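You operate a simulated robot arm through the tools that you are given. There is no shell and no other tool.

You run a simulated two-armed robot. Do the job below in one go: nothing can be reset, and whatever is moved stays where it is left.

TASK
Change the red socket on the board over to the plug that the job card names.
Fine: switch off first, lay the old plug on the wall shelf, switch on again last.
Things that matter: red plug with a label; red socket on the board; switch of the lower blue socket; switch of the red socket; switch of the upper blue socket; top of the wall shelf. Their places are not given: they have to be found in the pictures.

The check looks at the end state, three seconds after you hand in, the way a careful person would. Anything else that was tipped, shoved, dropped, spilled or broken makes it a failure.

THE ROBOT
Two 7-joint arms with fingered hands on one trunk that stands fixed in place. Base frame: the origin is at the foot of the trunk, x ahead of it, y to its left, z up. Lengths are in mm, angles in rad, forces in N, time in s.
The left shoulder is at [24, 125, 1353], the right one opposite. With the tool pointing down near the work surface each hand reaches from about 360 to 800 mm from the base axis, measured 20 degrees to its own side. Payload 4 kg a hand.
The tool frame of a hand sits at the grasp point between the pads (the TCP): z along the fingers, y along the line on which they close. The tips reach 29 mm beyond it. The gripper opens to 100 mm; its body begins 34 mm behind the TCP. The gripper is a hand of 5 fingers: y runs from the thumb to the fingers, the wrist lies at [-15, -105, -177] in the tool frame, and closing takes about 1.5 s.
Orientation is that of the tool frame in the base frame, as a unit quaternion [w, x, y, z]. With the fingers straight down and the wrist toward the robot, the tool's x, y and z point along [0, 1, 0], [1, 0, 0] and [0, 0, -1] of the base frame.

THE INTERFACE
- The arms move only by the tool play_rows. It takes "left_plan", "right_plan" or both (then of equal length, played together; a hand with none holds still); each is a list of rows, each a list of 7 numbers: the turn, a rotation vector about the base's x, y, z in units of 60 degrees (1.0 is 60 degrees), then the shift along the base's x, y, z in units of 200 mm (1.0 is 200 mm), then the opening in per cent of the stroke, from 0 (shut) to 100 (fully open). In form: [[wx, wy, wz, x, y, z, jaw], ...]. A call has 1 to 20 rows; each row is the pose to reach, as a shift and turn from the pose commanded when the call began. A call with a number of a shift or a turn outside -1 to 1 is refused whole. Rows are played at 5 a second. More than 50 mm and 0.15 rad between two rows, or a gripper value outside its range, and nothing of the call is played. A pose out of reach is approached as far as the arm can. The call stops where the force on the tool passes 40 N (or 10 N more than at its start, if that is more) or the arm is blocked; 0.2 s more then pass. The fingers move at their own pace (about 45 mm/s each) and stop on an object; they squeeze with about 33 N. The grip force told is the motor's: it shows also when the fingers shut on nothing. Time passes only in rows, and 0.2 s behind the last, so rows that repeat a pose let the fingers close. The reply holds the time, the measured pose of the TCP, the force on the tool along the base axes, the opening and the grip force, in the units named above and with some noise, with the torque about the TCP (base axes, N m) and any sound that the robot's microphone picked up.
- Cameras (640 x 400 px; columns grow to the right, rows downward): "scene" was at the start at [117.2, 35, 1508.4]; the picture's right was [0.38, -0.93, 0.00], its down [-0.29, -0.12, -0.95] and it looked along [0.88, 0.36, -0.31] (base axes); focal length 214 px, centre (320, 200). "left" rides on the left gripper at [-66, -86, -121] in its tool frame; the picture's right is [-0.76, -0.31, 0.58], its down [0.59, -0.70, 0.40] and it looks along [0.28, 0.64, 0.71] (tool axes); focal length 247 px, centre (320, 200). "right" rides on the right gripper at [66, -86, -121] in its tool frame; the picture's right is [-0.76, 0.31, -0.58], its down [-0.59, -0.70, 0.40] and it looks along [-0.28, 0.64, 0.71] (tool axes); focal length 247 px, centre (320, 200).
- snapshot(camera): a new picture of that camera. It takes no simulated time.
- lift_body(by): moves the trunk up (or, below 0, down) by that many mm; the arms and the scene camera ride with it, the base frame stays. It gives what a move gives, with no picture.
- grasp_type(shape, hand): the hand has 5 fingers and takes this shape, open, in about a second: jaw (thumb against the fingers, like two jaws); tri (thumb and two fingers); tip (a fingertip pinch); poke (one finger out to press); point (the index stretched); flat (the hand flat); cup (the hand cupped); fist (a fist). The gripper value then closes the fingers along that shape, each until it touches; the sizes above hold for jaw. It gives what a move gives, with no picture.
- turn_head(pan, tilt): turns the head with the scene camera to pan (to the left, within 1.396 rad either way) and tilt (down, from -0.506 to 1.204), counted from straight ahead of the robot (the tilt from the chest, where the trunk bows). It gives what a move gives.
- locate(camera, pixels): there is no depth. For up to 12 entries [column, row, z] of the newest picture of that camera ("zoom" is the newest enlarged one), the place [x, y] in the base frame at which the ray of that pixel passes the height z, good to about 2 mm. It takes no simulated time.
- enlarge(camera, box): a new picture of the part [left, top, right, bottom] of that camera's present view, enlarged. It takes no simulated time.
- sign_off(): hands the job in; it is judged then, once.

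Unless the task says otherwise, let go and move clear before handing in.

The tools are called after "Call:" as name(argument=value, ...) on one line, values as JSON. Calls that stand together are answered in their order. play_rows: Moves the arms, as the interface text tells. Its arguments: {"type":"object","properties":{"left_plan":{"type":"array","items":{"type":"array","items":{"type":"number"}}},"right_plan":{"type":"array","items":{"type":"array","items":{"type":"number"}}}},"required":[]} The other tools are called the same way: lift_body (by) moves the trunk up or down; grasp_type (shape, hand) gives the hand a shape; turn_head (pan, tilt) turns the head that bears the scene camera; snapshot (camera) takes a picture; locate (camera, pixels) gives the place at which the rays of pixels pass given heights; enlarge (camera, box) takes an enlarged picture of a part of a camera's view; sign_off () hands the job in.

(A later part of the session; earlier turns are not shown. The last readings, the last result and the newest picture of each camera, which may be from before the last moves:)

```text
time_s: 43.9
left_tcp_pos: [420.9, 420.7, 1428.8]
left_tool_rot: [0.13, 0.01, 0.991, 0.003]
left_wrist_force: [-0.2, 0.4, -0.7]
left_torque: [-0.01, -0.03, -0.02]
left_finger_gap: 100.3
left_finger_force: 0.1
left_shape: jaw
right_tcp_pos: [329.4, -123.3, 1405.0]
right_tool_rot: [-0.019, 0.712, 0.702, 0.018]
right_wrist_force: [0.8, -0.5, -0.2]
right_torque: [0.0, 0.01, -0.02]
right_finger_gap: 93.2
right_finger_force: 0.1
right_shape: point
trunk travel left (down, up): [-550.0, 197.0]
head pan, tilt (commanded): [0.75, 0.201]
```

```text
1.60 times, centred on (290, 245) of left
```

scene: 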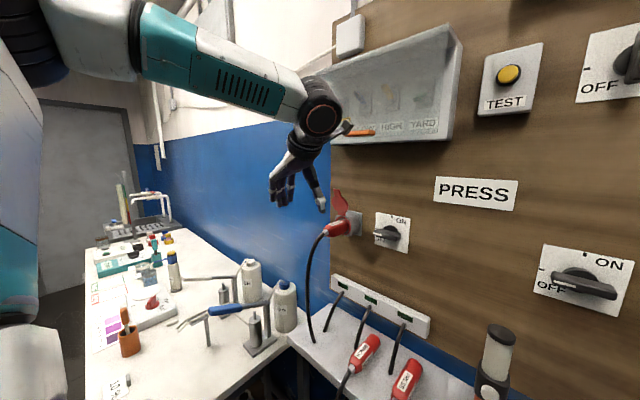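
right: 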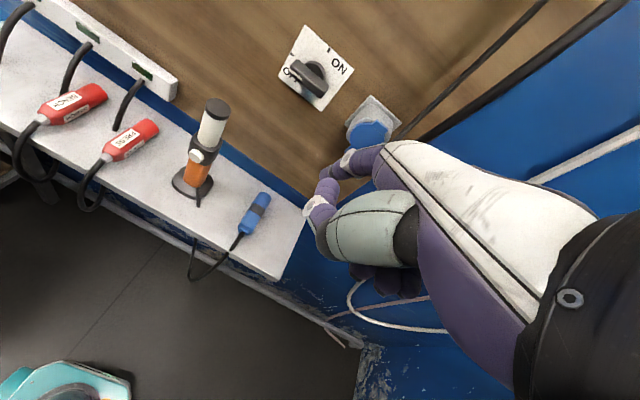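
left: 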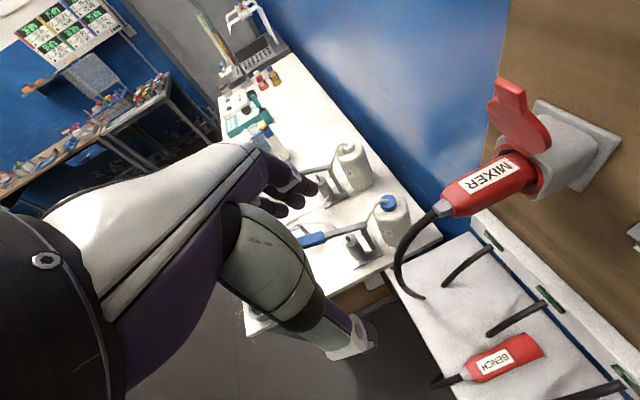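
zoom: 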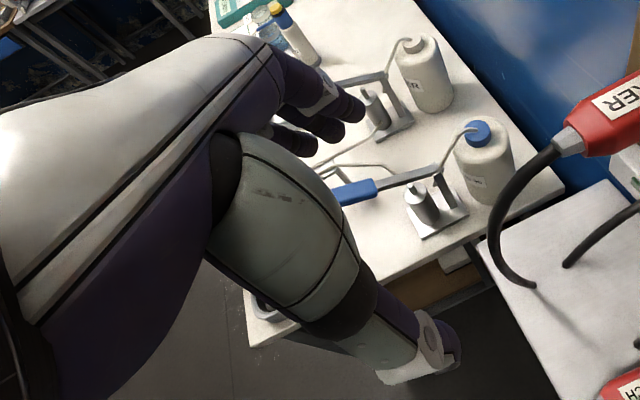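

The breaker box sits above the socket at scene (390,100), and my wrist would be near that height, so I need its extent as well as the hand's. I will enlarge both.

Call:
enlarge(camera="scene", box=[250, 60, 470, 240])

Call:
enlarge(camera="scene", box=[255, 140, 345, 220])

Call:
snapshot(camera="right")

```text
2.22 times, centred on (360, 150) of scene
```

zoom: 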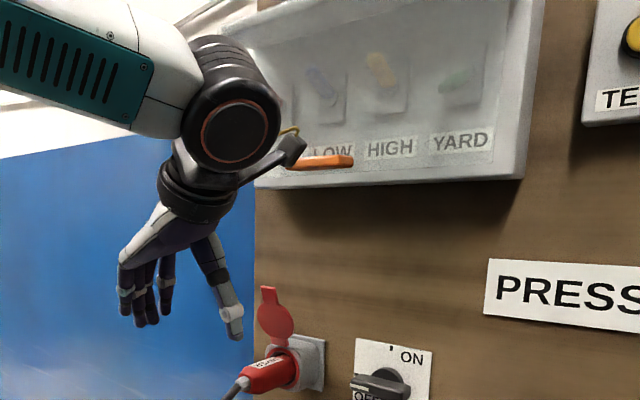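

```text
5.00 times, centred on (300, 180) of scene
```

zoom: 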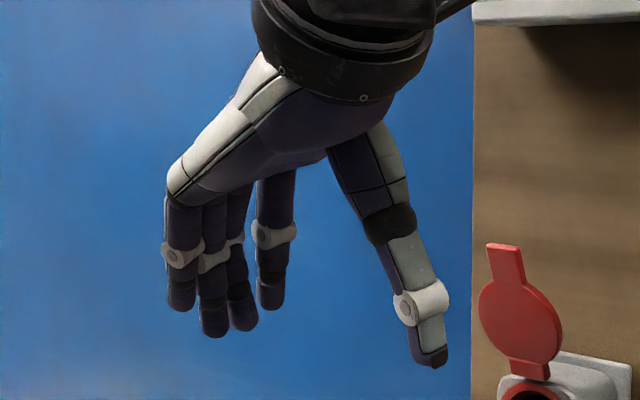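

```text
taken
```

right: 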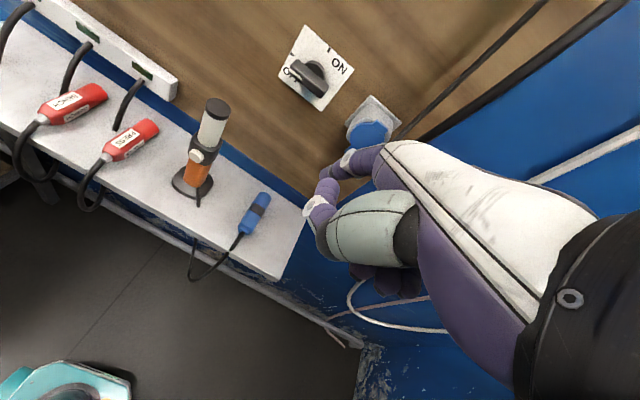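

The scene zoom shows four fingertips at about (182..270, 305..335) and the thumb tip at (437,362). I will convert index, pinky and thumb tips plus the box's lower front edge into positions.

Call:
locate(camera="scene", pixels=[[290, 201, 1410], [290, 201, 1390], [272.4, 201.6, 1410], [272.4, 201.6, 1390], [323.4, 212.4, 1410], [323.4, 212.4, 1390], [285, 205.6, 1400], [278.6, 207, 1400]])

Call:
locate(camera="left", pixels=[[308.75, 188.75, 1410], [308.75, 188.75, 1390], [374.4, 338.75, 1410], [374.4, 338.75, 1390], [296, 201, 1400], [280.6, 210.6, 1400]])

```text
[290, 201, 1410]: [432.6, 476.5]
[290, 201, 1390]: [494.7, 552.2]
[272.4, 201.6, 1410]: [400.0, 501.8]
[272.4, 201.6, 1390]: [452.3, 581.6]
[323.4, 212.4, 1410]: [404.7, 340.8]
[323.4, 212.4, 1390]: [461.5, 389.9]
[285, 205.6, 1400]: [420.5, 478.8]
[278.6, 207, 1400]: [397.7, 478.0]
```

```text
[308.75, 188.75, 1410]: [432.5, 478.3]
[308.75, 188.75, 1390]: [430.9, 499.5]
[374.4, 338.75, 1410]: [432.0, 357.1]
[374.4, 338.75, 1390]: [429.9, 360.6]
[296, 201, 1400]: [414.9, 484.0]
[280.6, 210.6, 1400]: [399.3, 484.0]
```

The fingertips lie at tool x of about −6 (index) to +40 (pinky), and the thumb is at 0, so the hand extends away from the board and clears the lid. I will check the breaker box's lower edge height along its ray.

Call:
locate(camera="scene", pixels=[[452, 137, 1520], [452, 137, 1540], [452, 137, 1560], [340, 142, 1520], [340, 142, 1540], [360, 131, 1540], [360, 131, 1560]])

Call:
turn_head(pan=0.389, tilt=0.0)

Call:
snapshot(camera="scene")

```text
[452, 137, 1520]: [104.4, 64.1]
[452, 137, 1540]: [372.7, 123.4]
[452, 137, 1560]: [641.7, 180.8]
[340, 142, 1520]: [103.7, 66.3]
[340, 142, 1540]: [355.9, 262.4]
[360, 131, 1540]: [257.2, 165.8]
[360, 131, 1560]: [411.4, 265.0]
```

```text
time_s: 44.8
left_tcp_pos: [421.3, 420.4, 1428.4]
left_tool_rot: [0.13, 0.009, 0.992, 0.002]
left_wrist_force: [0.2, 0.4, -0.1]
left_torque: [0.01, -0.02, -0.01]
left_finger_gap: 99.6
left_finger_force: 0.1
left_shape: jaw
right_tcp_pos: [327.7, -122.5, 1405.9]
right_tool_rot: [-0.019, 0.711, 0.702, 0.017]
right_wrist_force: [-1.6, -0.2, 0.1]
right_torque: [0.02, 0.02, 0.02]
right_finger_gap: 92.9
right_finger_force: 0.0
right_shape: point
trunk travel left (down, up): [-550.0, 197.0]
head pan, tilt (commanded): [0.389, 0.0]
```

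```text
taken
```

scene: 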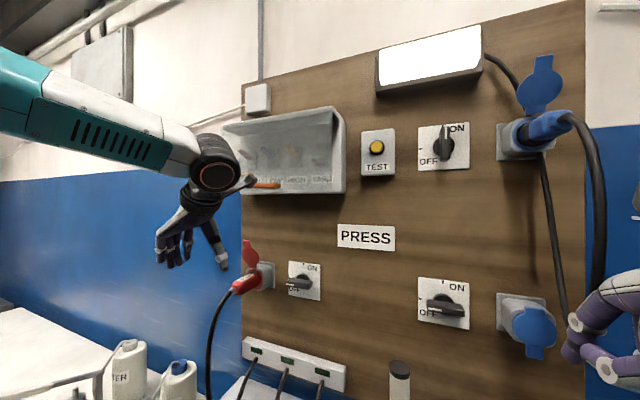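

The breaker box's lower edge works out at z≈1556 near x≈620, above where my wrist will be (about 1488). I want to know how far its clear cover and orange handle stick out, so I will enlarge that area.

Call:
enlarge(camera="scene", box=[180, 90, 360, 220])

Call:
locate(camera="scene", pixels=[[345, 192, 1540], [345, 192, 1560], [264, 186, 1540], [264, 186, 1560], [345, 110, 1650], [345, 110, 1750]])

```text
3.08 times, centred on (270, 155) of scene
```

zoom: 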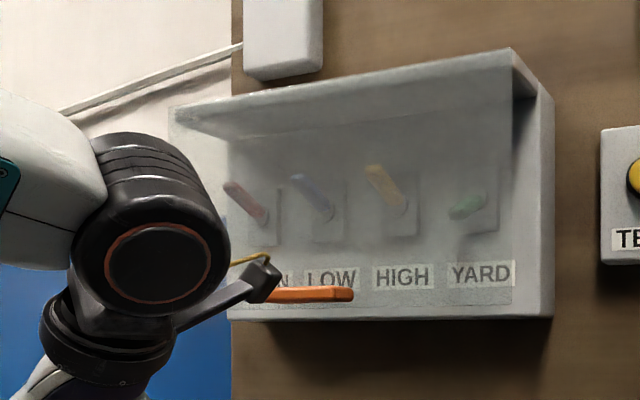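

```text
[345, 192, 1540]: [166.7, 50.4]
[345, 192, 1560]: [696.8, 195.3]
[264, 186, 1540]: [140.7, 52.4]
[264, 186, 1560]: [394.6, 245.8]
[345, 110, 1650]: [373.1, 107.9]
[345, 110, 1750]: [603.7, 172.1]
```

Everything on the breaker box is above z≈1556, so the 75° approach clears it, and the palm stays behind about x=597 while the lid starts at 613. I will move the open hand above and behind the MIXER plug, to about (520, 459, 1400).

Call:
play_rows(left_plan=[[0, 0, 0, 0.1, 0.04, -0.03, 100], [0, 0, 0, 0.2, 0.08, -0.06, 100], [0, 0, 0, 0.3, 0.12, -0.09, 100], [0, 0, 0, 0.4, 0.16, -0.12, 100], [0, 0, 0, 0.495, 0.193, -0.145, 100], [0, 0, 0, 0.495, 0.193, -0.145, 100]])

Call:
snapshot(camera="left")

Call:
turn_head(pan=0.65, tilt=0.3)

Call:
snapshot(camera="scene")

```text
time_s: 46.2
left_tcp_pos: [519.2, 459.4, 1400.3]
left_tool_rot: [0.13, 0.01, 0.991, 0.002]
left_wrist_force: [0.5, -0.4, -0.1]
left_torque: [0.06, -0.02, 0.01]
left_finger_gap: 99.7
left_finger_force: 0.0
left_shape: jaw
right_tcp_pos: [327.0, -123.0, 1404.7]
right_tool_rot: [-0.019, 0.712, 0.702, 0.018]
right_wrist_force: [0.1, 0.0, -0.7]
right_torque: [-0.01, -0.01, 0.01]
right_finger_gap: 93.1
right_finger_force: 0.1
right_shape: point
trunk travel left (down, up): [-550.0, 197.0]
head pan, tilt (commanded): [0.389, 0.0]
```

```text
taken
```

left: 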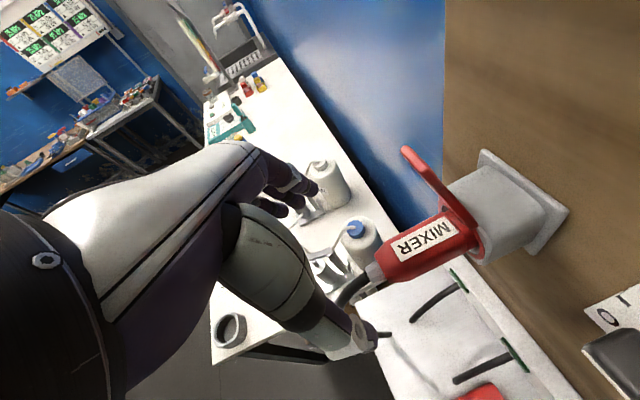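

```text
time_s: 47.0
left_tcp_pos: [520.7, 459.1, 1399.5]
left_tool_rot: [0.129, 0.01, 0.992, 0.002]
left_wrist_force: [-0.1, 0.1, 0.1]
left_torque: [-0.01, -0.03, 0.01]
left_finger_gap: 99.7
left_finger_force: 0.1
left_shape: jaw
right_tcp_pos: [329.3, -122.4, 1404.5]
right_tool_rot: [-0.018, 0.712, 0.702, 0.018]
right_wrist_force: [-0.3, 0.2, 0.2]
right_torque: [-0.04, -0.01, -0.01]
right_finger_gap: 93.0
right_finger_force: 0.0
right_shape: point
trunk travel left (down, up): [-550.0, 197.0]
head pan, tilt (commanded): [0.649, 0.3]
```

```text
taken
```

scene: 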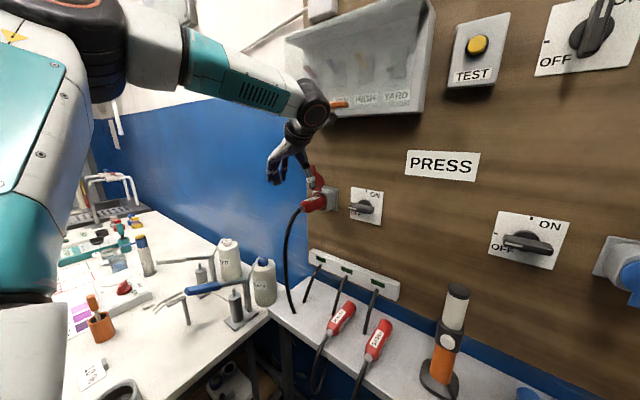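

The hand is above and behind the plug at (520, 459, 1400), and the left camera sees MIXER at (420,245) from close by. I will verify the plug's y from this nearer view before descending.

Call:
enlarge(camera="left", box=[330, 130, 570, 310])

Call:
locate(camera="left", pixels=[[374, 274, 1300], [384, 266, 1300], [472, 228, 1300], [380, 252, 1320], [463, 213, 1320], [393, 288, 1280], [478, 248, 1280]])

```text
2.22 times, centred on (450, 220) of left
```

zoom: 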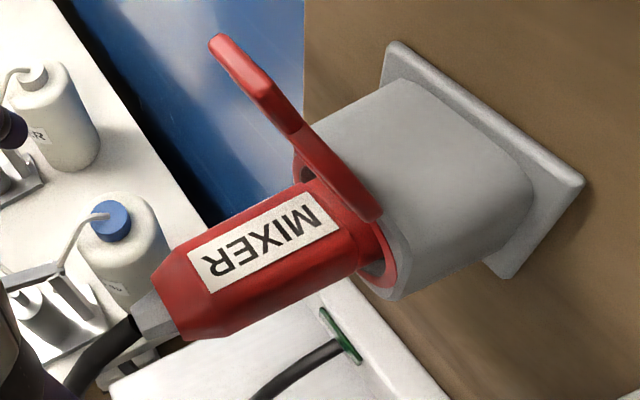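

```text
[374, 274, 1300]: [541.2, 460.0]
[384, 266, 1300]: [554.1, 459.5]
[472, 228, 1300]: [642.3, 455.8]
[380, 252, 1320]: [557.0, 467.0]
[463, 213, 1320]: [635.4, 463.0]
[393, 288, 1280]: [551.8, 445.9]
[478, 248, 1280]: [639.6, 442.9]
```

The plug axis checks out at y≈459 and z≈1300, with the gland tip at x=541. I will check the lid's tip from this view before descending, since it is the nearest obstacle.

Call:
locate(camera="left", pixels=[[408, 148, 1420], [416, 147, 1420], [430, 163, 1400], [452, 190, 1370], [405, 150, 1425]])

Call:
enlarge(camera="scene", box=[250, 110, 370, 220])

```text
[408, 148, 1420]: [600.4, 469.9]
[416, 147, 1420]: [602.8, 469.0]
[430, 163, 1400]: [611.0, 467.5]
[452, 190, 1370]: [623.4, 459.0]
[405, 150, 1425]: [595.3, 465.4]
```

```text
3.64 times, centred on (310, 165) of scene
```

zoom: 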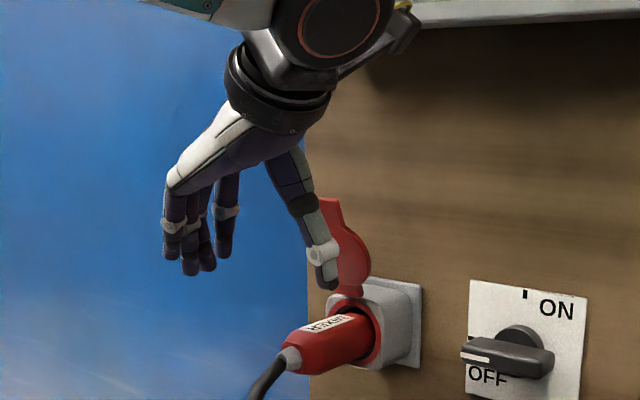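

The lid tip is at about (601, 469, 1420), slightly further out than I thought, but the palm edge stays near x≤593 at that height. I will descend to (581, 459, 1314) around the plug with the hand open.

Call:
play_rows(left_plan=[[0, 0, 0, 0.02, 0, -0.1, 100], [0, 0, 0, 0.05, 0, -0.2, 100], [0, 0, 0, 0.1, 0, -0.28, 100], [0, 0, 0, 0.16, 0, -0.34, 100], [0, 0, 0, 0.22, 0, -0.39, 100], [0, 0, 0, 0.27, 0, -0.42, 100], [0, 0, 0, 0.305, 0, -0.43, 100], [0, 0, 0, 0.305, 0, -0.43, 100]])

Call:
snapshot(camera="left")

Call:
enlarge(camera="scene", box=[250, 110, 370, 220])

```text
time_s: 48.8
left_tcp_pos: [581.3, 459.5, 1312.9]
left_tool_rot: [0.128, 0.009, 0.992, 0.003]
left_wrist_force: [-0.2, -1.1, -0.5]
left_torque: [0.0, -0.01, -0.01]
left_finger_gap: 99.7
left_finger_force: 0.0
left_shape: jaw
right_tcp_pos: [328.2, -122.7, 1404.9]
right_tool_rot: [-0.019, 0.711, 0.702, 0.018]
right_wrist_force: [-0.8, -0.1, -0.8]
right_torque: [-0.01, 0.02, -0.01]
right_finger_gap: 93.1
right_finger_force: 0.1
right_shape: point
trunk travel left (down, up): [-550.0, 197.0]
head pan, tilt (commanded): [0.649, 0.3]
```

```text
taken
```

left: 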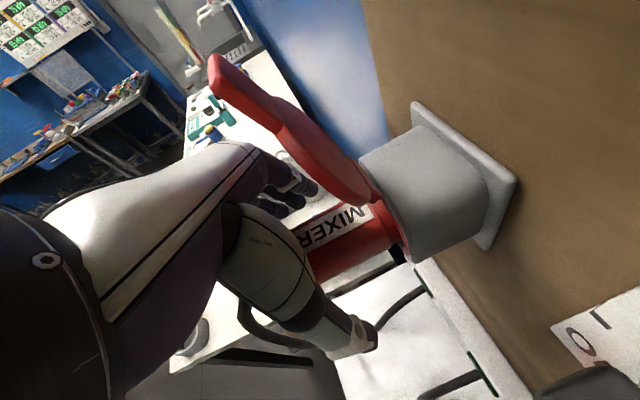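

```text
3.64 times, centred on (310, 165) of scene
```

zoom: 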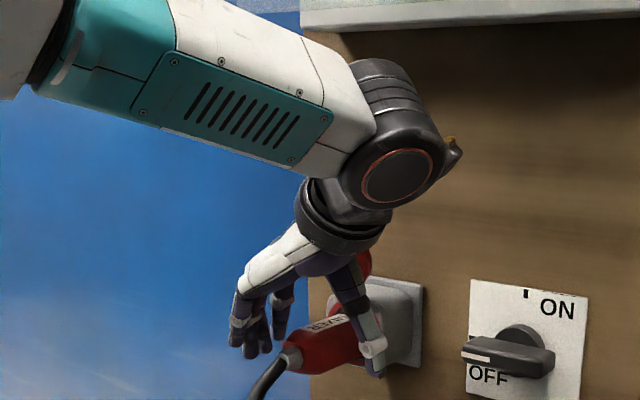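

The open hand now straddles the plug with no contact forces, and the lid is clear beside the palm. I will close the fingers on the plug.

Call:
play_rows(left_plan=[[0, 0, 0, 0, 0, 0, 60], [0, 0, 0, 0, 0, 0, 40], [0, 0, 0, 0, 0, 0, 20], [0, 0, 0, 0, 0, 0, 0], [0, 0, 0, 0, 0, 0, 0], [0, 0, 0, 0, 0, 0, 0], [0, 0, 0, 0, 0, 0, 0], [0, 0, 0, 0, 0, 0, 0], [0, 0, 0, 0, 0, 0, 0]])

Call:
snapshot(camera="left")

Call:
enlarge(camera="scene", box=[280, 140, 360, 220])

```text
time_s: 50.8
left_tcp_pos: [581.1, 459.7, 1313.8]
left_tool_rot: [0.128, 0.01, 0.992, 0.002]
left_wrist_force: [-0.4, -1.6, 0.4]
left_torque: [-0.04, 0.03, -0.09]
left_finger_gap: 30.7
left_finger_force: 32.9
left_shape: jaw
right_tcp_pos: [328.8, -122.2, 1405.6]
right_tool_rot: [-0.019, 0.712, 0.702, 0.019]
right_wrist_force: [-0.3, -0.3, -0.1]
right_torque: [-0.02, 0.01, -0.01]
right_finger_gap: 93.2
right_finger_force: 0.1
right_shape: point
trunk travel left (down, up): [-550.0, 197.0]
head pan, tilt (commanded): [0.649, 0.3]
```

```text
taken
```

left: 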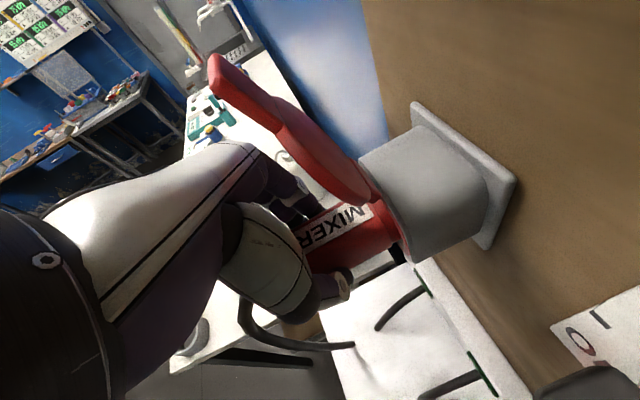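

```text
5.00 times, centred on (320, 180) of scene
```

zoom: 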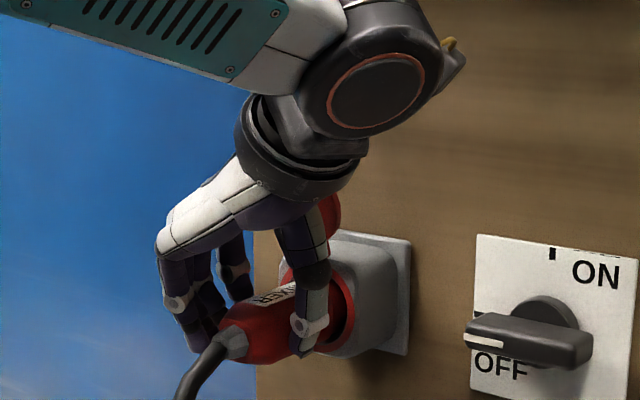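

The grip is firm, with a gap of 30.7 mm and 33 N. I will pull the plug straight out along −x and watch whether it comes along.

Call:
play_rows(left_plan=[[0, 0, 0, -0.02, 0, 0, 0], [0, 0, 0, -0.045, 0, 0, 0], [0, 0, 0, -0.07, 0, 0, 0], [0, 0, 0, -0.1, 0, 0, 0], [0, 0, 0, -0.13, 0, 0, 0], [0, 0, 0, -0.16, 0, 0, 0], [0, 0, 0, -0.19, 0, 0, 0], [0, 0, 0, -0.22, 0, 0, 0]])

Call:
snapshot(camera="left")

Call:
enlarge(camera="scene", box=[280, 140, 360, 220])

```text
time_s: 52.6
left_tcp_pos: [536.6, 458.6, 1314.0]
left_tool_rot: [0.129, 0.009, 0.992, 0.003]
left_wrist_force: [0.3, -0.5, -0.4]
left_torque: [-0.01, 0.06, -0.05]
left_finger_gap: 30.3
left_finger_force: 32.7
left_shape: jaw
right_tcp_pos: [328.1, -122.9, 1404.8]
right_tool_rot: [-0.019, 0.712, 0.702, 0.018]
right_wrist_force: [-0.2, -0.4, 0.5]
right_torque: [0.0, 0.04, -0.02]
right_finger_gap: 93.1
right_finger_force: 0.0
right_shape: point
trunk travel left (down, up): [-550.0, 197.0]
head pan, tilt (commanded): [0.649, 0.3]
```

```text
taken
```

left: 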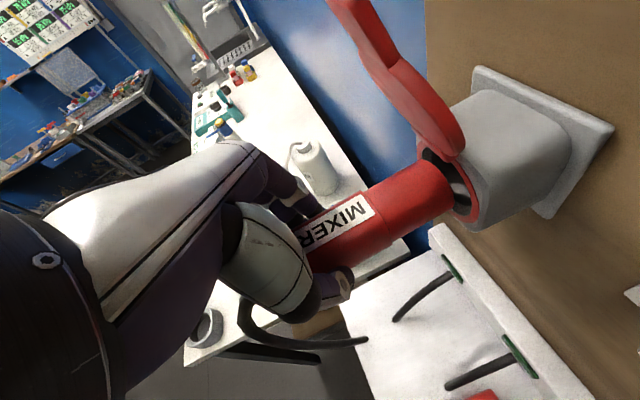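

```text
5.00 times, centred on (320, 180) of scene
```

zoom: 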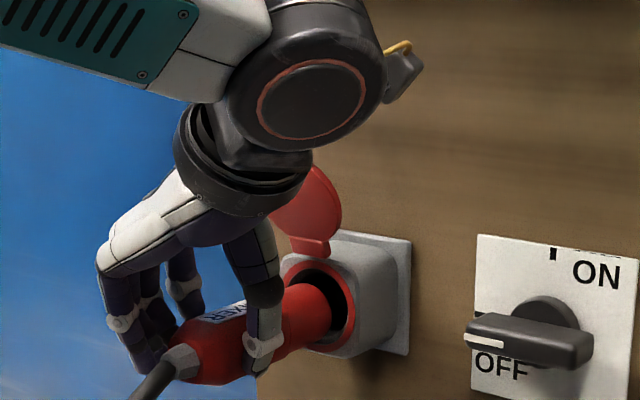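

The plug came out cleanly with the hand, at low force, and its front end is now at the socket mouth. I will pull it further back and over to y≈402, in front of the free stretch of shelf left of BENCH.

Call:
play_rows(left_plan=[[0, 0, 0, -0.06, 0, 0, 0], [0, 0, 0, -0.12, 0, 0, 0], [0, 0, 0, -0.18, 0, 0, 0], [0, 0, 0, -0.24, 0, 0, 0], [0, 0, 0, -0.28, -0.05, 0, 0], [0, 0, 0, -0.28, -0.12, 0, 0], [0, 0, 0, -0.28, -0.2, 0, 0], [0, 0, 0, -0.28, -0.283, 0, 0], [0, 0, 0, -0.28, -0.283, 0, 0]])

Call:
snapshot(camera="scene")

Call:
snapshot(camera="left")

```text
time_s: 54.6
left_tcp_pos: [481.4, 403.0, 1312.8]
left_tool_rot: [0.129, 0.01, 0.992, 0.002]
left_wrist_force: [-0.1, 0.6, -0.9]
left_torque: [0.01, 0.09, 0.0]
left_finger_gap: 30.6
left_finger_force: 33.0
left_shape: jaw
right_tcp_pos: [327.5, -122.2, 1404.7]
right_tool_rot: [-0.019, 0.712, 0.702, 0.018]
right_wrist_force: [-0.4, 0.5, -0.1]
right_torque: [0.05, -0.02, -0.02]
right_finger_gap: 93.2
right_finger_force: 0.1
right_shape: point
trunk travel left (down, up): [-550.0, 197.0]
head pan, tilt (commanded): [0.649, 0.3]
```

```text
taken
```

scene: 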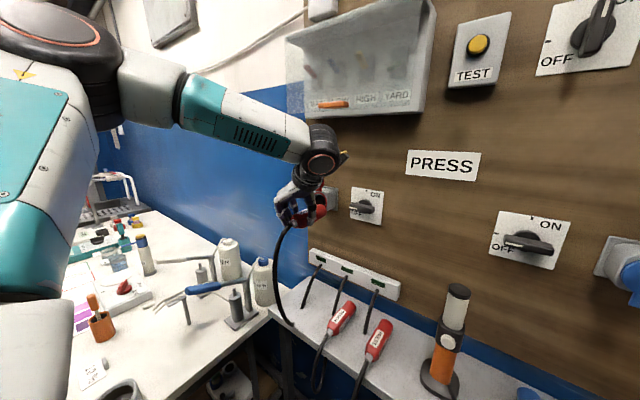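

```text
taken
```

left: 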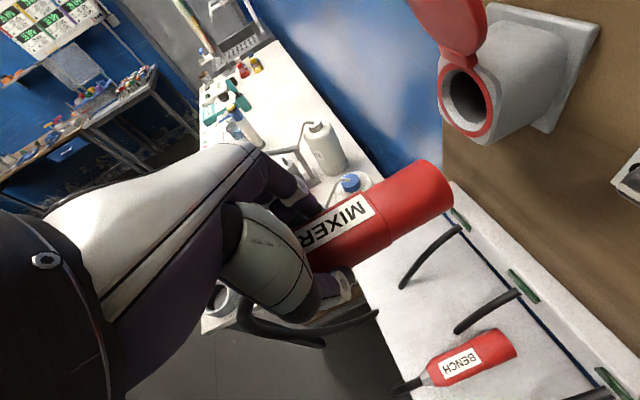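

The plug is held level and clear, and the socket is now empty at left-camera (468,98). I will measure the mouth for the later insertion, then lower the trunk by 150 mm with the plug held.

Call:
locate(camera="left", pixels=[[468, 98, 1300], [445, 95, 1300], [491, 104, 1300], [463, 74, 1320], [472, 128, 1280]])

Call:
lift_body(by=-150)

Call:
snapshot(camera="left")

Call:
snapshot(camera="scene")

```text
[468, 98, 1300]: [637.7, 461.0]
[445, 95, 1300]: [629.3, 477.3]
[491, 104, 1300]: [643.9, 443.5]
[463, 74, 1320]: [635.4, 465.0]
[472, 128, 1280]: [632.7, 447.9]
```

```text
time_s: 56.3
left_tcp_pos: [480.8, 402.2, 1163.8]
left_tool_rot: [0.13, 0.01, 0.992, 0.002]
left_wrist_force: [0.1, -0.3, 0.2]
left_torque: [-0.05, 0.03, 0.0]
left_finger_gap: 30.3
left_finger_force: 33.2
left_shape: jaw
right_tcp_pos: [328.9, -122.4, 1257.2]
right_tool_rot: [-0.019, 0.712, 0.702, 0.019]
right_wrist_force: [0.0, -0.5, -0.6]
right_torque: [0.02, 0.01, -0.01]
right_finger_gap: 93.1
right_finger_force: 0.0
right_shape: point
trunk travel left (down, up): [-400.0, 347.0]
head pan, tilt (commanded): [0.649, 0.3]
```

```text
taken
```

left: 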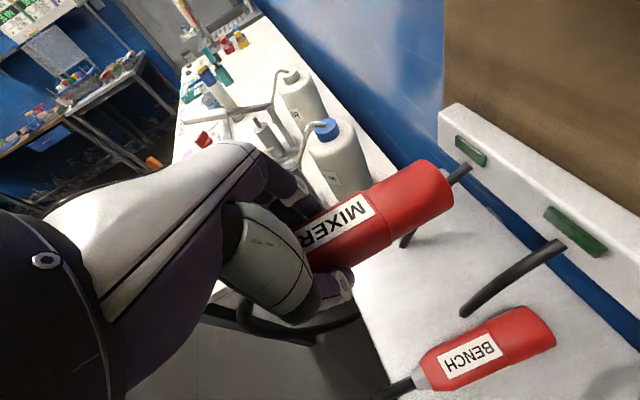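

```text
taken
```

scene: 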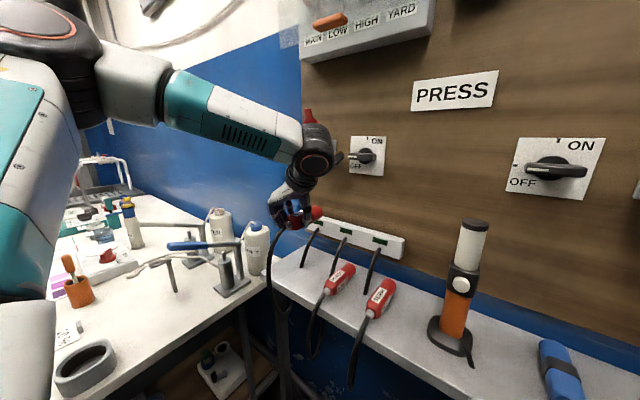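

The mouth centre measures (638, 460.5, 1300). With the trunk lowered the plug is at z≈1150, and a white bottle stands to the left at left-camera (340,160), so I will locate it to be sure of clearance on the way down.

Call:
locate(camera="scene", pixels=[[256, 226, 1100], [256, 226, 1050], [256, 226, 1150], [268, 260, 1000], [268, 260, 1050]])

Call:
locate(camera="left", pixels=[[327, 126, 1100], [327, 126, 1050], [327, 126, 1150], [488, 341, 970], [430, 375, 970], [548, 318, 970], [464, 315, 950], [405, 245, 950]])

```text
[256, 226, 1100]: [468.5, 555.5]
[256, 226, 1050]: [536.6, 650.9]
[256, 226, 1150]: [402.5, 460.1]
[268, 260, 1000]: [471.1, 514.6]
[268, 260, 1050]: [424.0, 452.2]
```

```text
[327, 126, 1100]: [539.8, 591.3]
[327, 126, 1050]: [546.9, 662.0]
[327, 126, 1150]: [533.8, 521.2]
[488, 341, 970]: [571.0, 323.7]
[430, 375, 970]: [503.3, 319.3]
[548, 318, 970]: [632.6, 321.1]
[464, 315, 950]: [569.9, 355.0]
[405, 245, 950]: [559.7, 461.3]
```

The bottle is at y≈655, far from the hand, and BENCH (y≈321) and the cables at (570,355) and (560,461) leave a free lane around y≈402. I will lower the plug to about 55 mm above its resting height.

Call:
play_rows(left_plan=[[0, 0, 0, 0.02, 0, -0.1, 0], [0, 0, 0, 0.05, 0, -0.2, 0], [0, 0, 0, 0.08, 0, -0.3, 0], [0, 0, 0, 0.12, 0, -0.4, 0], [0, 0, 0, 0.16, 0, -0.5, 0], [0, 0, 0, 0.205, 0, -0.6, 0], [0, 0, 0, 0.205, 0, -0.62, 0], [0, 0, 0, 0.205, 0, -0.62, 0]])

Call:
snapshot(camera="left")

Call:
enlarge(camera="scene", box=[250, 210, 400, 340])

Call:
snapshot(camera="right")

```text
time_s: 58.1
left_tcp_pos: [523.2, 403.9, 1038.7]
left_tool_rot: [0.129, 0.01, 0.992, 0.003]
left_wrist_force: [-0.1, 0.4, -0.2]
left_torque: [0.01, 0.1, -0.02]
left_finger_gap: 30.7
left_finger_force: 32.7
left_shape: jaw
right_tcp_pos: [330.3, -123.0, 1255.2]
right_tool_rot: [-0.018, 0.712, 0.702, 0.018]
right_wrist_force: [-0.4, 0.6, 0.1]
right_torque: [0.01, -0.01, -0.03]
right_finger_gap: 92.9
right_finger_force: 0.1
right_shape: point
trunk travel left (down, up): [-400.0, 347.0]
head pan, tilt (commanded): [0.649, 0.3]
```

```text
taken
```

left: 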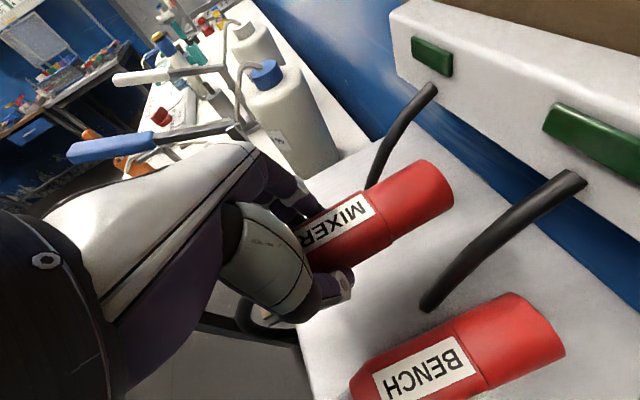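

```text
3.08 times, centred on (325, 275) of scene
```

zoom: 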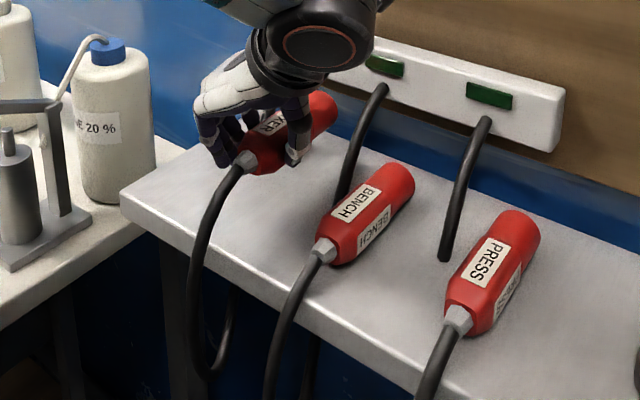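

```text
taken
```

right: 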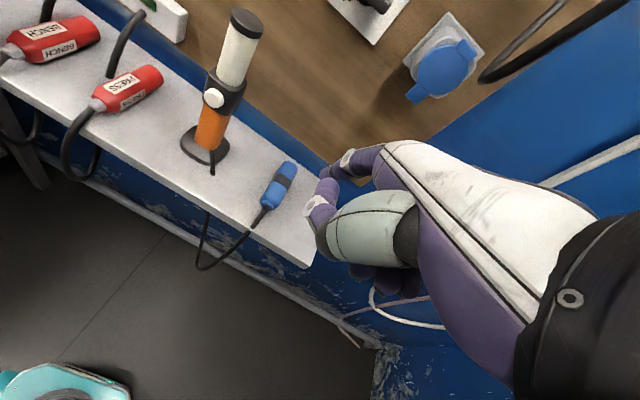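

The MIXER plug hangs level over the free lane, and its cord now drapes over the shelf edge like the others. I will lower it to about 5 mm above the shelf.

Call:
play_rows(left_plan=[[0, 0, 0, 0, 0, -0.06, 0], [0, 0, 0, 0, 0, -0.12, 0], [0, 0, 0, 0, 0, -0.18, 0], [0, 0, 0, 0, 0, -0.22, 0], [0, 0, 0, 0, 0, -0.245, 0], [0, 0, 0, 0, 0, -0.245, 0]])

Call:
enlarge(camera="scene", box=[260, 220, 360, 300])

Call:
snapshot(camera="left")

```text
time_s: 59.5
left_tcp_pos: [521.4, 402.2, 991.2]
left_tool_rot: [0.13, 0.009, 0.992, 0.003]
left_wrist_force: [-0.1, -0.3, -0.3]
left_torque: [0.01, 0.11, -0.02]
left_finger_gap: 30.6
left_finger_force: 33.5
left_shape: jaw
right_tcp_pos: [328.4, -122.1, 1255.1]
right_tool_rot: [-0.02, 0.712, 0.702, 0.018]
right_wrist_force: [0.1, 0.5, 0.1]
right_torque: [-0.03, 0.0, 0.0]
right_finger_gap: 93.0
right_finger_force: 0.0
right_shape: point
trunk travel left (down, up): [-400.0, 347.0]
head pan, tilt (commanded): [0.649, 0.3]
```

```text
5.00 times, centred on (310, 260) of scene
```

zoom: 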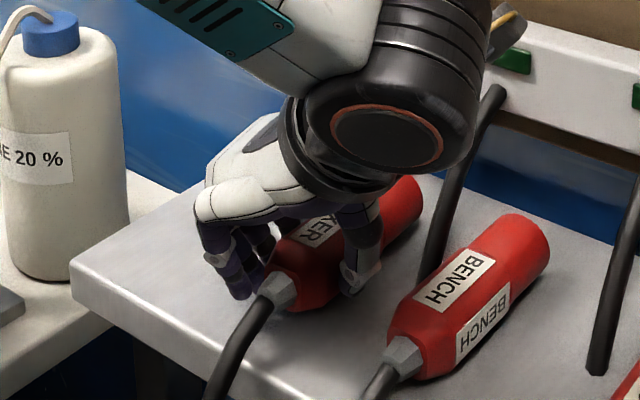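

```text
taken
```

left: 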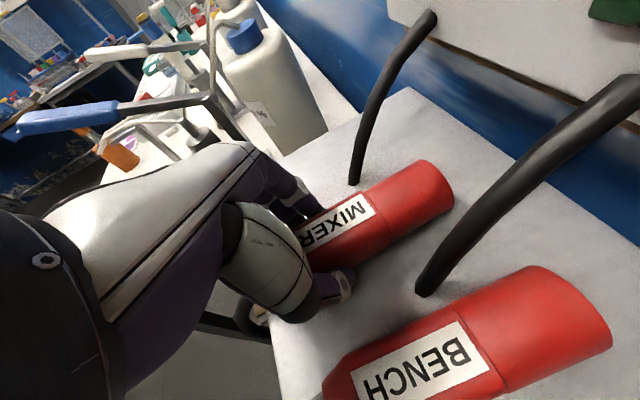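

The plug is about 7 mm above the shelf with clear space to BENCH and the cables. I will lower it in small steps until contact shows.

Call:
play_rows(left_plan=[[0, 0, 0, 0, 0, -0.01, 0], [0, 0, 0, 0, 0, -0.02, 0], [0, 0, 0, 0, 0, -0.025, 0], [0, 0, 0, 0, 0, -0.03, 0], [0, 0, 0, 0, 0, -0.03, 0]])

Call:
enlarge(camera="scene", box=[270, 230, 350, 300])

```text
time_s: 60.7
left_tcp_pos: [521.4, 402.5, 984.8]
left_tool_rot: [0.13, 0.011, 0.991, 0.002]
left_wrist_force: [-0.9, 0.0, 1.0]
left_torque: [0.02, 0.0, 0.0]
left_finger_gap: 30.4
left_finger_force: 33.6
left_shape: jaw
right_tcp_pos: [328.1, -123.5, 1256.8]
right_tool_rot: [-0.019, 0.712, 0.702, 0.018]
right_wrist_force: [-1.0, 0.4, 0.5]
right_torque: [0.02, 0.01, -0.02]
right_finger_gap: 92.9
right_finger_force: 0.1
right_shape: point
trunk travel left (down, up): [-400.0, 347.0]
head pan, tilt (commanded): [0.649, 0.3]
```

```text
5.71 times, centred on (310, 265) of scene
```

zoom: 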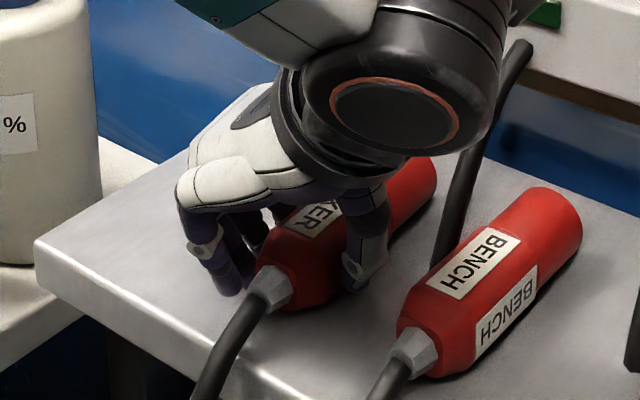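

At z=984.8 the plug's weight torque has dropped from 0.11 to zero, which suggests it is just touching. I will lower a further 2 mm to confirm contact before letting go.

Call:
play_rows(left_plan=[[0, 0, 0, 0, 0, -0.005, 0], [0, 0, 0, 0, 0, -0.01, 0], [0, 0, 0, 0, 0, -0.01, 0]])

```text
time_s: 61.5
left_tcp_pos: [523.2, 402.1, 983.4]
left_tool_rot: [0.13, 0.011, 0.992, 0.003]
left_wrist_force: [-0.2, -0.8, 1.6]
left_torque: [0.0, -0.02, 0.03]
left_finger_gap: 30.4
left_finger_force: 33.1
left_shape: jaw
right_tcp_pos: [327.6, -123.0, 1256.5]
right_tool_rot: [-0.019, 0.712, 0.702, 0.018]
right_wrist_force: [1.1, -0.2, -0.1]
right_torque: [-0.02, -0.01, -0.01]
right_finger_gap: 92.8
right_finger_force: 0.0
right_shape: point
trunk travel left (down, up): [-400.0, 347.0]
head pan, tilt (commanded): [0.649, 0.3]
```

The upward force has risen to 1.6 N, so the plug is resting on the shelf. I will open the fingers just enough to release it, keeping clear of BENCH.

Call:
play_rows(left_plan=[[0, 0, 0, 0, 0, -0.003, 10], [0, 0, 0, 0, 0, -0.003, 25], [0, 0, 0, 0, 0, -0.003, 35], [0, 0, 0, 0, 0, -0.003, 45], [0, 0, 0, 0, 0, -0.003, 52], [0, 0, 0, 0, 0, -0.003, 52], [0, 0, 0, 0, 0, -0.003, 52]])

Call:
enlarge(camera="scene", box=[270, 230, 350, 300])

Call:
snapshot(camera="left")

```text
time_s: 63.1
left_tcp_pos: [522.0, 402.5, 982.3]
left_tool_rot: [0.129, 0.011, 0.992, 0.003]
left_wrist_force: [0.2, -0.7, 3.2]
left_torque: [0.08, 0.08, 0.0]
left_finger_gap: 51.5
left_finger_force: 0.1
left_shape: jaw
right_tcp_pos: [328.5, -123.2, 1255.8]
right_tool_rot: [-0.02, 0.712, 0.702, 0.018]
right_wrist_force: [0.6, -0.6, 0.4]
right_torque: [0.0, 0.03, 0.01]
right_finger_gap: 93.3
right_finger_force: 0.2
right_shape: point
trunk travel left (down, up): [-400.0, 347.0]
head pan, tilt (commanded): [0.649, 0.3]
```

```text
5.71 times, centred on (310, 265) of scene
```

zoom: 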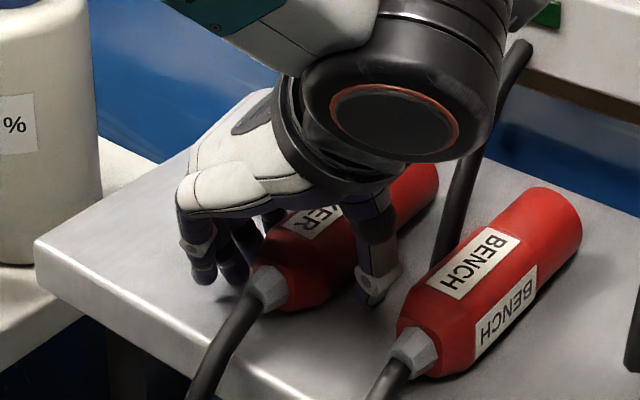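

```text
taken
```

left: 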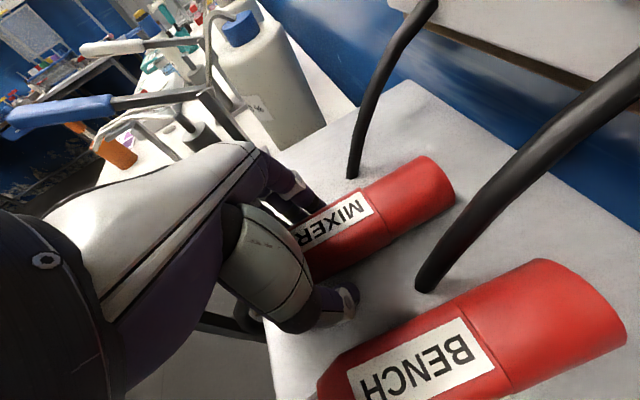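

The fingers are open to 51 mm and the plug lies on the shelf, with the thumb between it and BENCH. I will lift straight up and check that the plug stays.

Call:
play_rows(left_plan=[[0, 0, 0, 0, 0, 0.02, 52], [0, 0, 0, 0, 0, 0.05, 52], [0, 0, 0, 0, 0, 0.1, 52], [0, 0, 0, 0, 0, 0.18, 52], [0, 0, 0, 0, 0, 0.28, 52], [0, 0, 0, 0, 0, 0.4, 52], [0, 0, 0, 0, 0, 0.5, 60]])

Call:
snapshot(camera="scene")

Call:
enlarge(camera="scene", box=[250, 220, 410, 350])

Call:
snapshot(camera="left")

```text
time_s: 64.7
left_tcp_pos: [521.3, 402.2, 1083.1]
left_tool_rot: [0.129, 0.01, 0.992, 0.002]
left_wrist_force: [-0.4, -1.0, -1.3]
left_torque: [-0.04, 0.01, 0.0]
left_finger_gap: 59.9
left_finger_force: 0.1
left_shape: jaw
right_tcp_pos: [328.0, -122.0, 1256.2]
right_tool_rot: [-0.018, 0.711, 0.702, 0.018]
right_wrist_force: [-0.9, 0.7, -0.7]
right_torque: [0.0, 0.02, 0.04]
right_finger_gap: 93.5
right_finger_force: 0.2
right_shape: point
trunk travel left (down, up): [-400.0, 347.0]
head pan, tilt (commanded): [0.649, 0.3]
```

```text
taken
```

scene: 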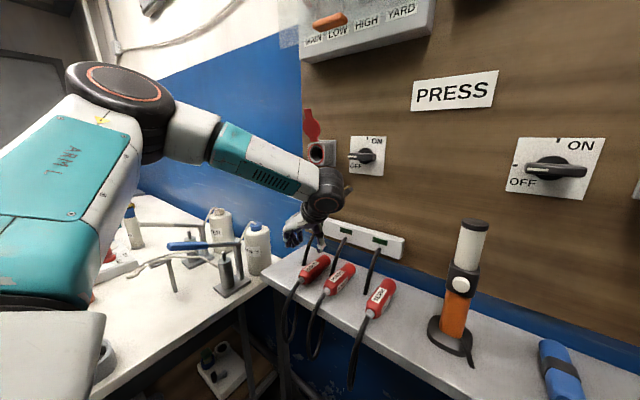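

```text
3.08 times, centred on (330, 285) of scene
```

zoom: 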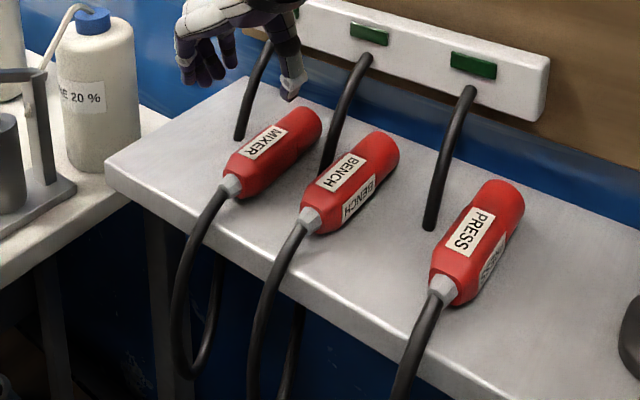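

```text
taken
```

left: 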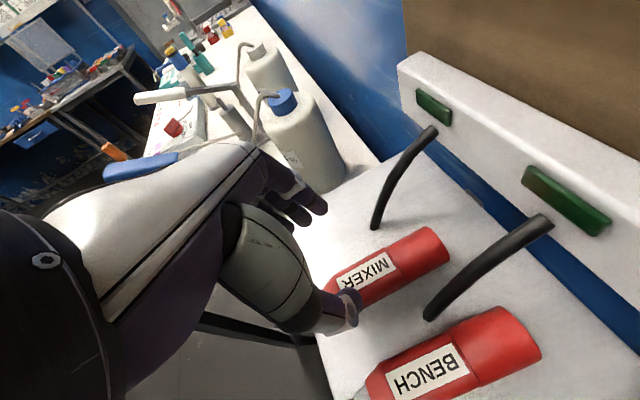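

MIXER lies flat beside BENCH with its cord hanging over the edge. For PRESS my wrist would be near y≈95, close to the torch at scene (460,290), so I will measure the torch first.

Call:
locate(camera="scene", pixels=[[474, 224, 1200], [474, 224, 1150], [474, 224, 1100], [449, 340, 950], [433, 326, 950], [470, 345, 950], [463, 270, 1100], [463, 270, 1050]])

Call:
locate(camera="right", pixels=[[247, 18, 1200], [247, 18, 1150], [247, 18, 1100], [205, 145, 950], [181, 145, 950], [229, 148, 950], [225, 90, 1100], [225, 90, 1050]])

```text
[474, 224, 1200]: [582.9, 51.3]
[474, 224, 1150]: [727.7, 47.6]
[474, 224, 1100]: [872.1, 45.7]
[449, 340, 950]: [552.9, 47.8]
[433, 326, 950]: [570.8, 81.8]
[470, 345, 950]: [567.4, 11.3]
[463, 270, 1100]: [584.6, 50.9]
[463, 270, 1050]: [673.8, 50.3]
```

```text
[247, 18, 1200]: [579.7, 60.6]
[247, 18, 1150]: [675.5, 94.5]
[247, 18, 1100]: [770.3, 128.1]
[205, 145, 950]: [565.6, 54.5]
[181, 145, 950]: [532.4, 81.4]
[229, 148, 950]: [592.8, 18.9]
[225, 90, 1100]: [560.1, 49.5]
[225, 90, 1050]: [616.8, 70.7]
```

The torch stands at about (575, 52) with its top at z≈1205, so at the present pitch my wrist would come too close to it. I will tilt the hand back by 12°, to about 63° down, and move across to above the PRESS plug.

Call:
play_rows(left_plan=[[0, -0.04, 0, 0.0, -0.05, 0.08, 80], [0, -0.08, 0, 0.02, -0.2, 0.12, 100], [0, -0.12, 0, 0.04, -0.4, 0.12, 100], [0, -0.16, 0, 0.06, -0.6, 0.12, 100], [0, -0.2, 0, 0.08, -0.8, 0.12, 100], [0, -0.2, 0, 0.1, -1.0, 0.12, 100], [0, -0.2, 0, 0.1, -1.0, 0.12, 100]])

Call:
snapshot(camera="left")

Call:
turn_head(pan=0.35, tilt=0.45)

Call:
snapshot(camera="scene")

```text
time_s: 66.3
left_tcp_pos: [541.6, 202.7, 1108.5]
left_tool_rot: [0.234, 0.009, 0.972, 0.003]
left_wrist_force: [-0.1, 0.8, -0.4]
left_torque: [0.04, 0.0, -0.02]
left_finger_gap: 99.7
left_finger_force: 0.1
left_shape: jaw
right_tcp_pos: [328.8, -122.0, 1255.7]
right_tool_rot: [-0.018, 0.712, 0.701, 0.018]
right_wrist_force: [-0.1, 0.1, 0.6]
right_torque: [-0.01, -0.01, -0.02]
right_finger_gap: 93.1
right_finger_force: 0.1
right_shape: point
trunk travel left (down, up): [-400.0, 347.0]
head pan, tilt (commanded): [0.649, 0.3]
```

```text
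taken
```

left: 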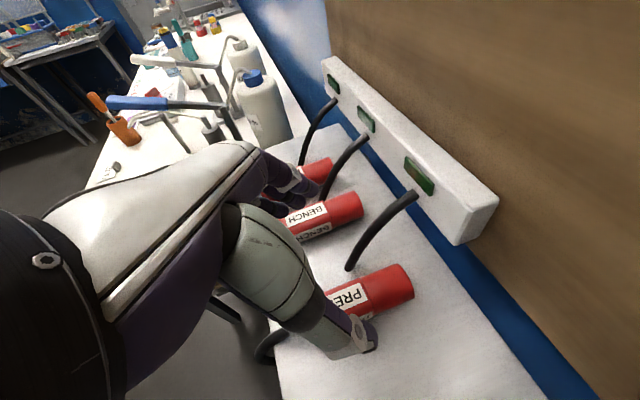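

```text
time_s: 67.1
left_tcp_pos: [541.4, 203.3, 1105.8]
left_tool_rot: [0.231, 0.01, 0.973, 0.003]
left_wrist_force: [0.0, -0.4, -0.4]
left_torque: [0.01, -0.01, 0.0]
left_finger_gap: 99.9
left_finger_force: 0.1
left_shape: jaw
right_tcp_pos: [328.3, -122.9, 1255.3]
right_tool_rot: [-0.02, 0.712, 0.702, 0.018]
right_wrist_force: [-0.4, 0.3, 0.4]
right_torque: [0.0, 0.01, 0.01]
right_finger_gap: 93.0
right_finger_force: 0.0
right_shape: point
trunk travel left (down, up): [-400.0, 347.0]
head pan, tilt (commanded): [0.351, 0.45]
```

```text
taken
```

scene: 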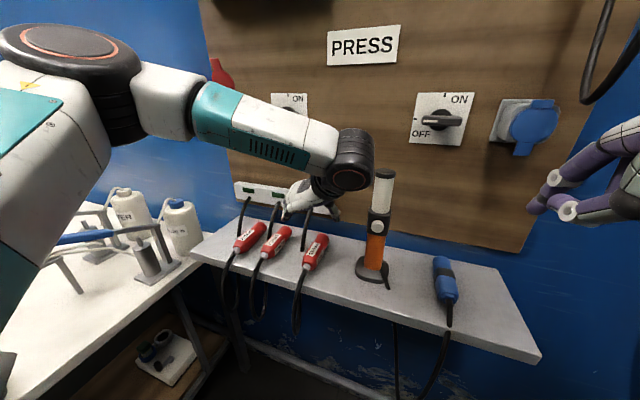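

The hand is above PRESS at (541, 203, 1106), with the wrist clear in front of the torch. I will re-measure PRESS precisely from this close view before descending.

Call:
enlarge(camera="left", box=[300, 220, 460, 360])

Call:
enlarge(camera="scene", box=[260, 170, 400, 300])

```text
2.86 times, centred on (380, 290) of left
```

zoom: 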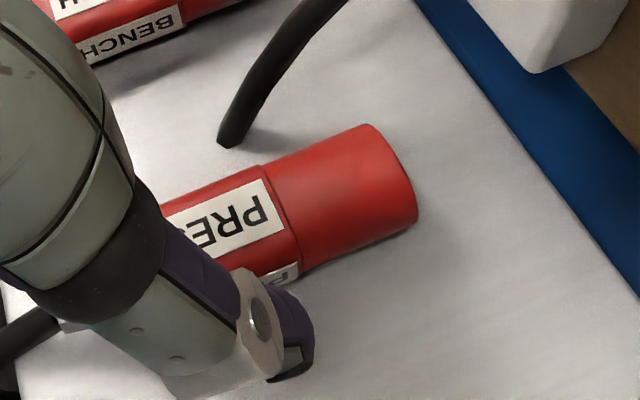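

```text
3.08 times, centred on (330, 235) of scene
```

zoom: 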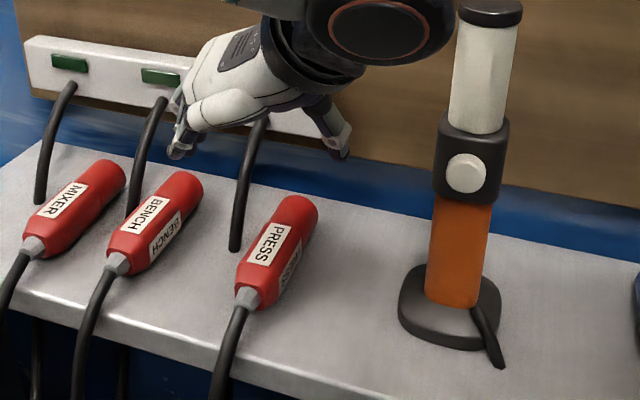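

The front face centre of PRESS is at left pixel (408,281), and the gland tip is at scene pixel (306,268). I will convert these at the axis height of 970 and the label at the top height of 990.

Call:
locate(camera="left", pixels=[[408, 281.25, 970], [398.2, 264.5, 985], [413.3, 297, 960], [362, 281, 990], [373, 312, 970]])

Call:
locate(camera="scene", pixels=[[306.3, 268.1, 970], [322.5, 236.6, 970], [314.7, 251, 990], [309, 262, 970]])

```text
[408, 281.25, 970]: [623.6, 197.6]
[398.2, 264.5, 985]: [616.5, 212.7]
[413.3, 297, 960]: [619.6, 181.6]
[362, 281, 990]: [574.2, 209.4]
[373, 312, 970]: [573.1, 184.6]
```

```text
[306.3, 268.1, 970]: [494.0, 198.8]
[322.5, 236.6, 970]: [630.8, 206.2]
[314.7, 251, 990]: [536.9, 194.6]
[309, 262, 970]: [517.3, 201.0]
```

PRESS is confirmed at y≈200 with its gland tip at x=494. The strip cable beside it is close to where my index will come down, so I will locate its foot exactly.

Call:
locate(camera="left", pixels=[[347.8, 269, 950], [357, 250, 970], [372, 232, 990], [352, 262, 955]])

Call:
locate(camera="scene", pixels=[[302.5, 250.6, 950], [303.5, 246, 955]])

```text
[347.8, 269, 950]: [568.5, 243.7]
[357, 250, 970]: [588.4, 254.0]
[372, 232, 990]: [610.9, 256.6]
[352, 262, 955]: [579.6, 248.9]
```

```text
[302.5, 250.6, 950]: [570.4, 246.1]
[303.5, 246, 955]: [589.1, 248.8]
```

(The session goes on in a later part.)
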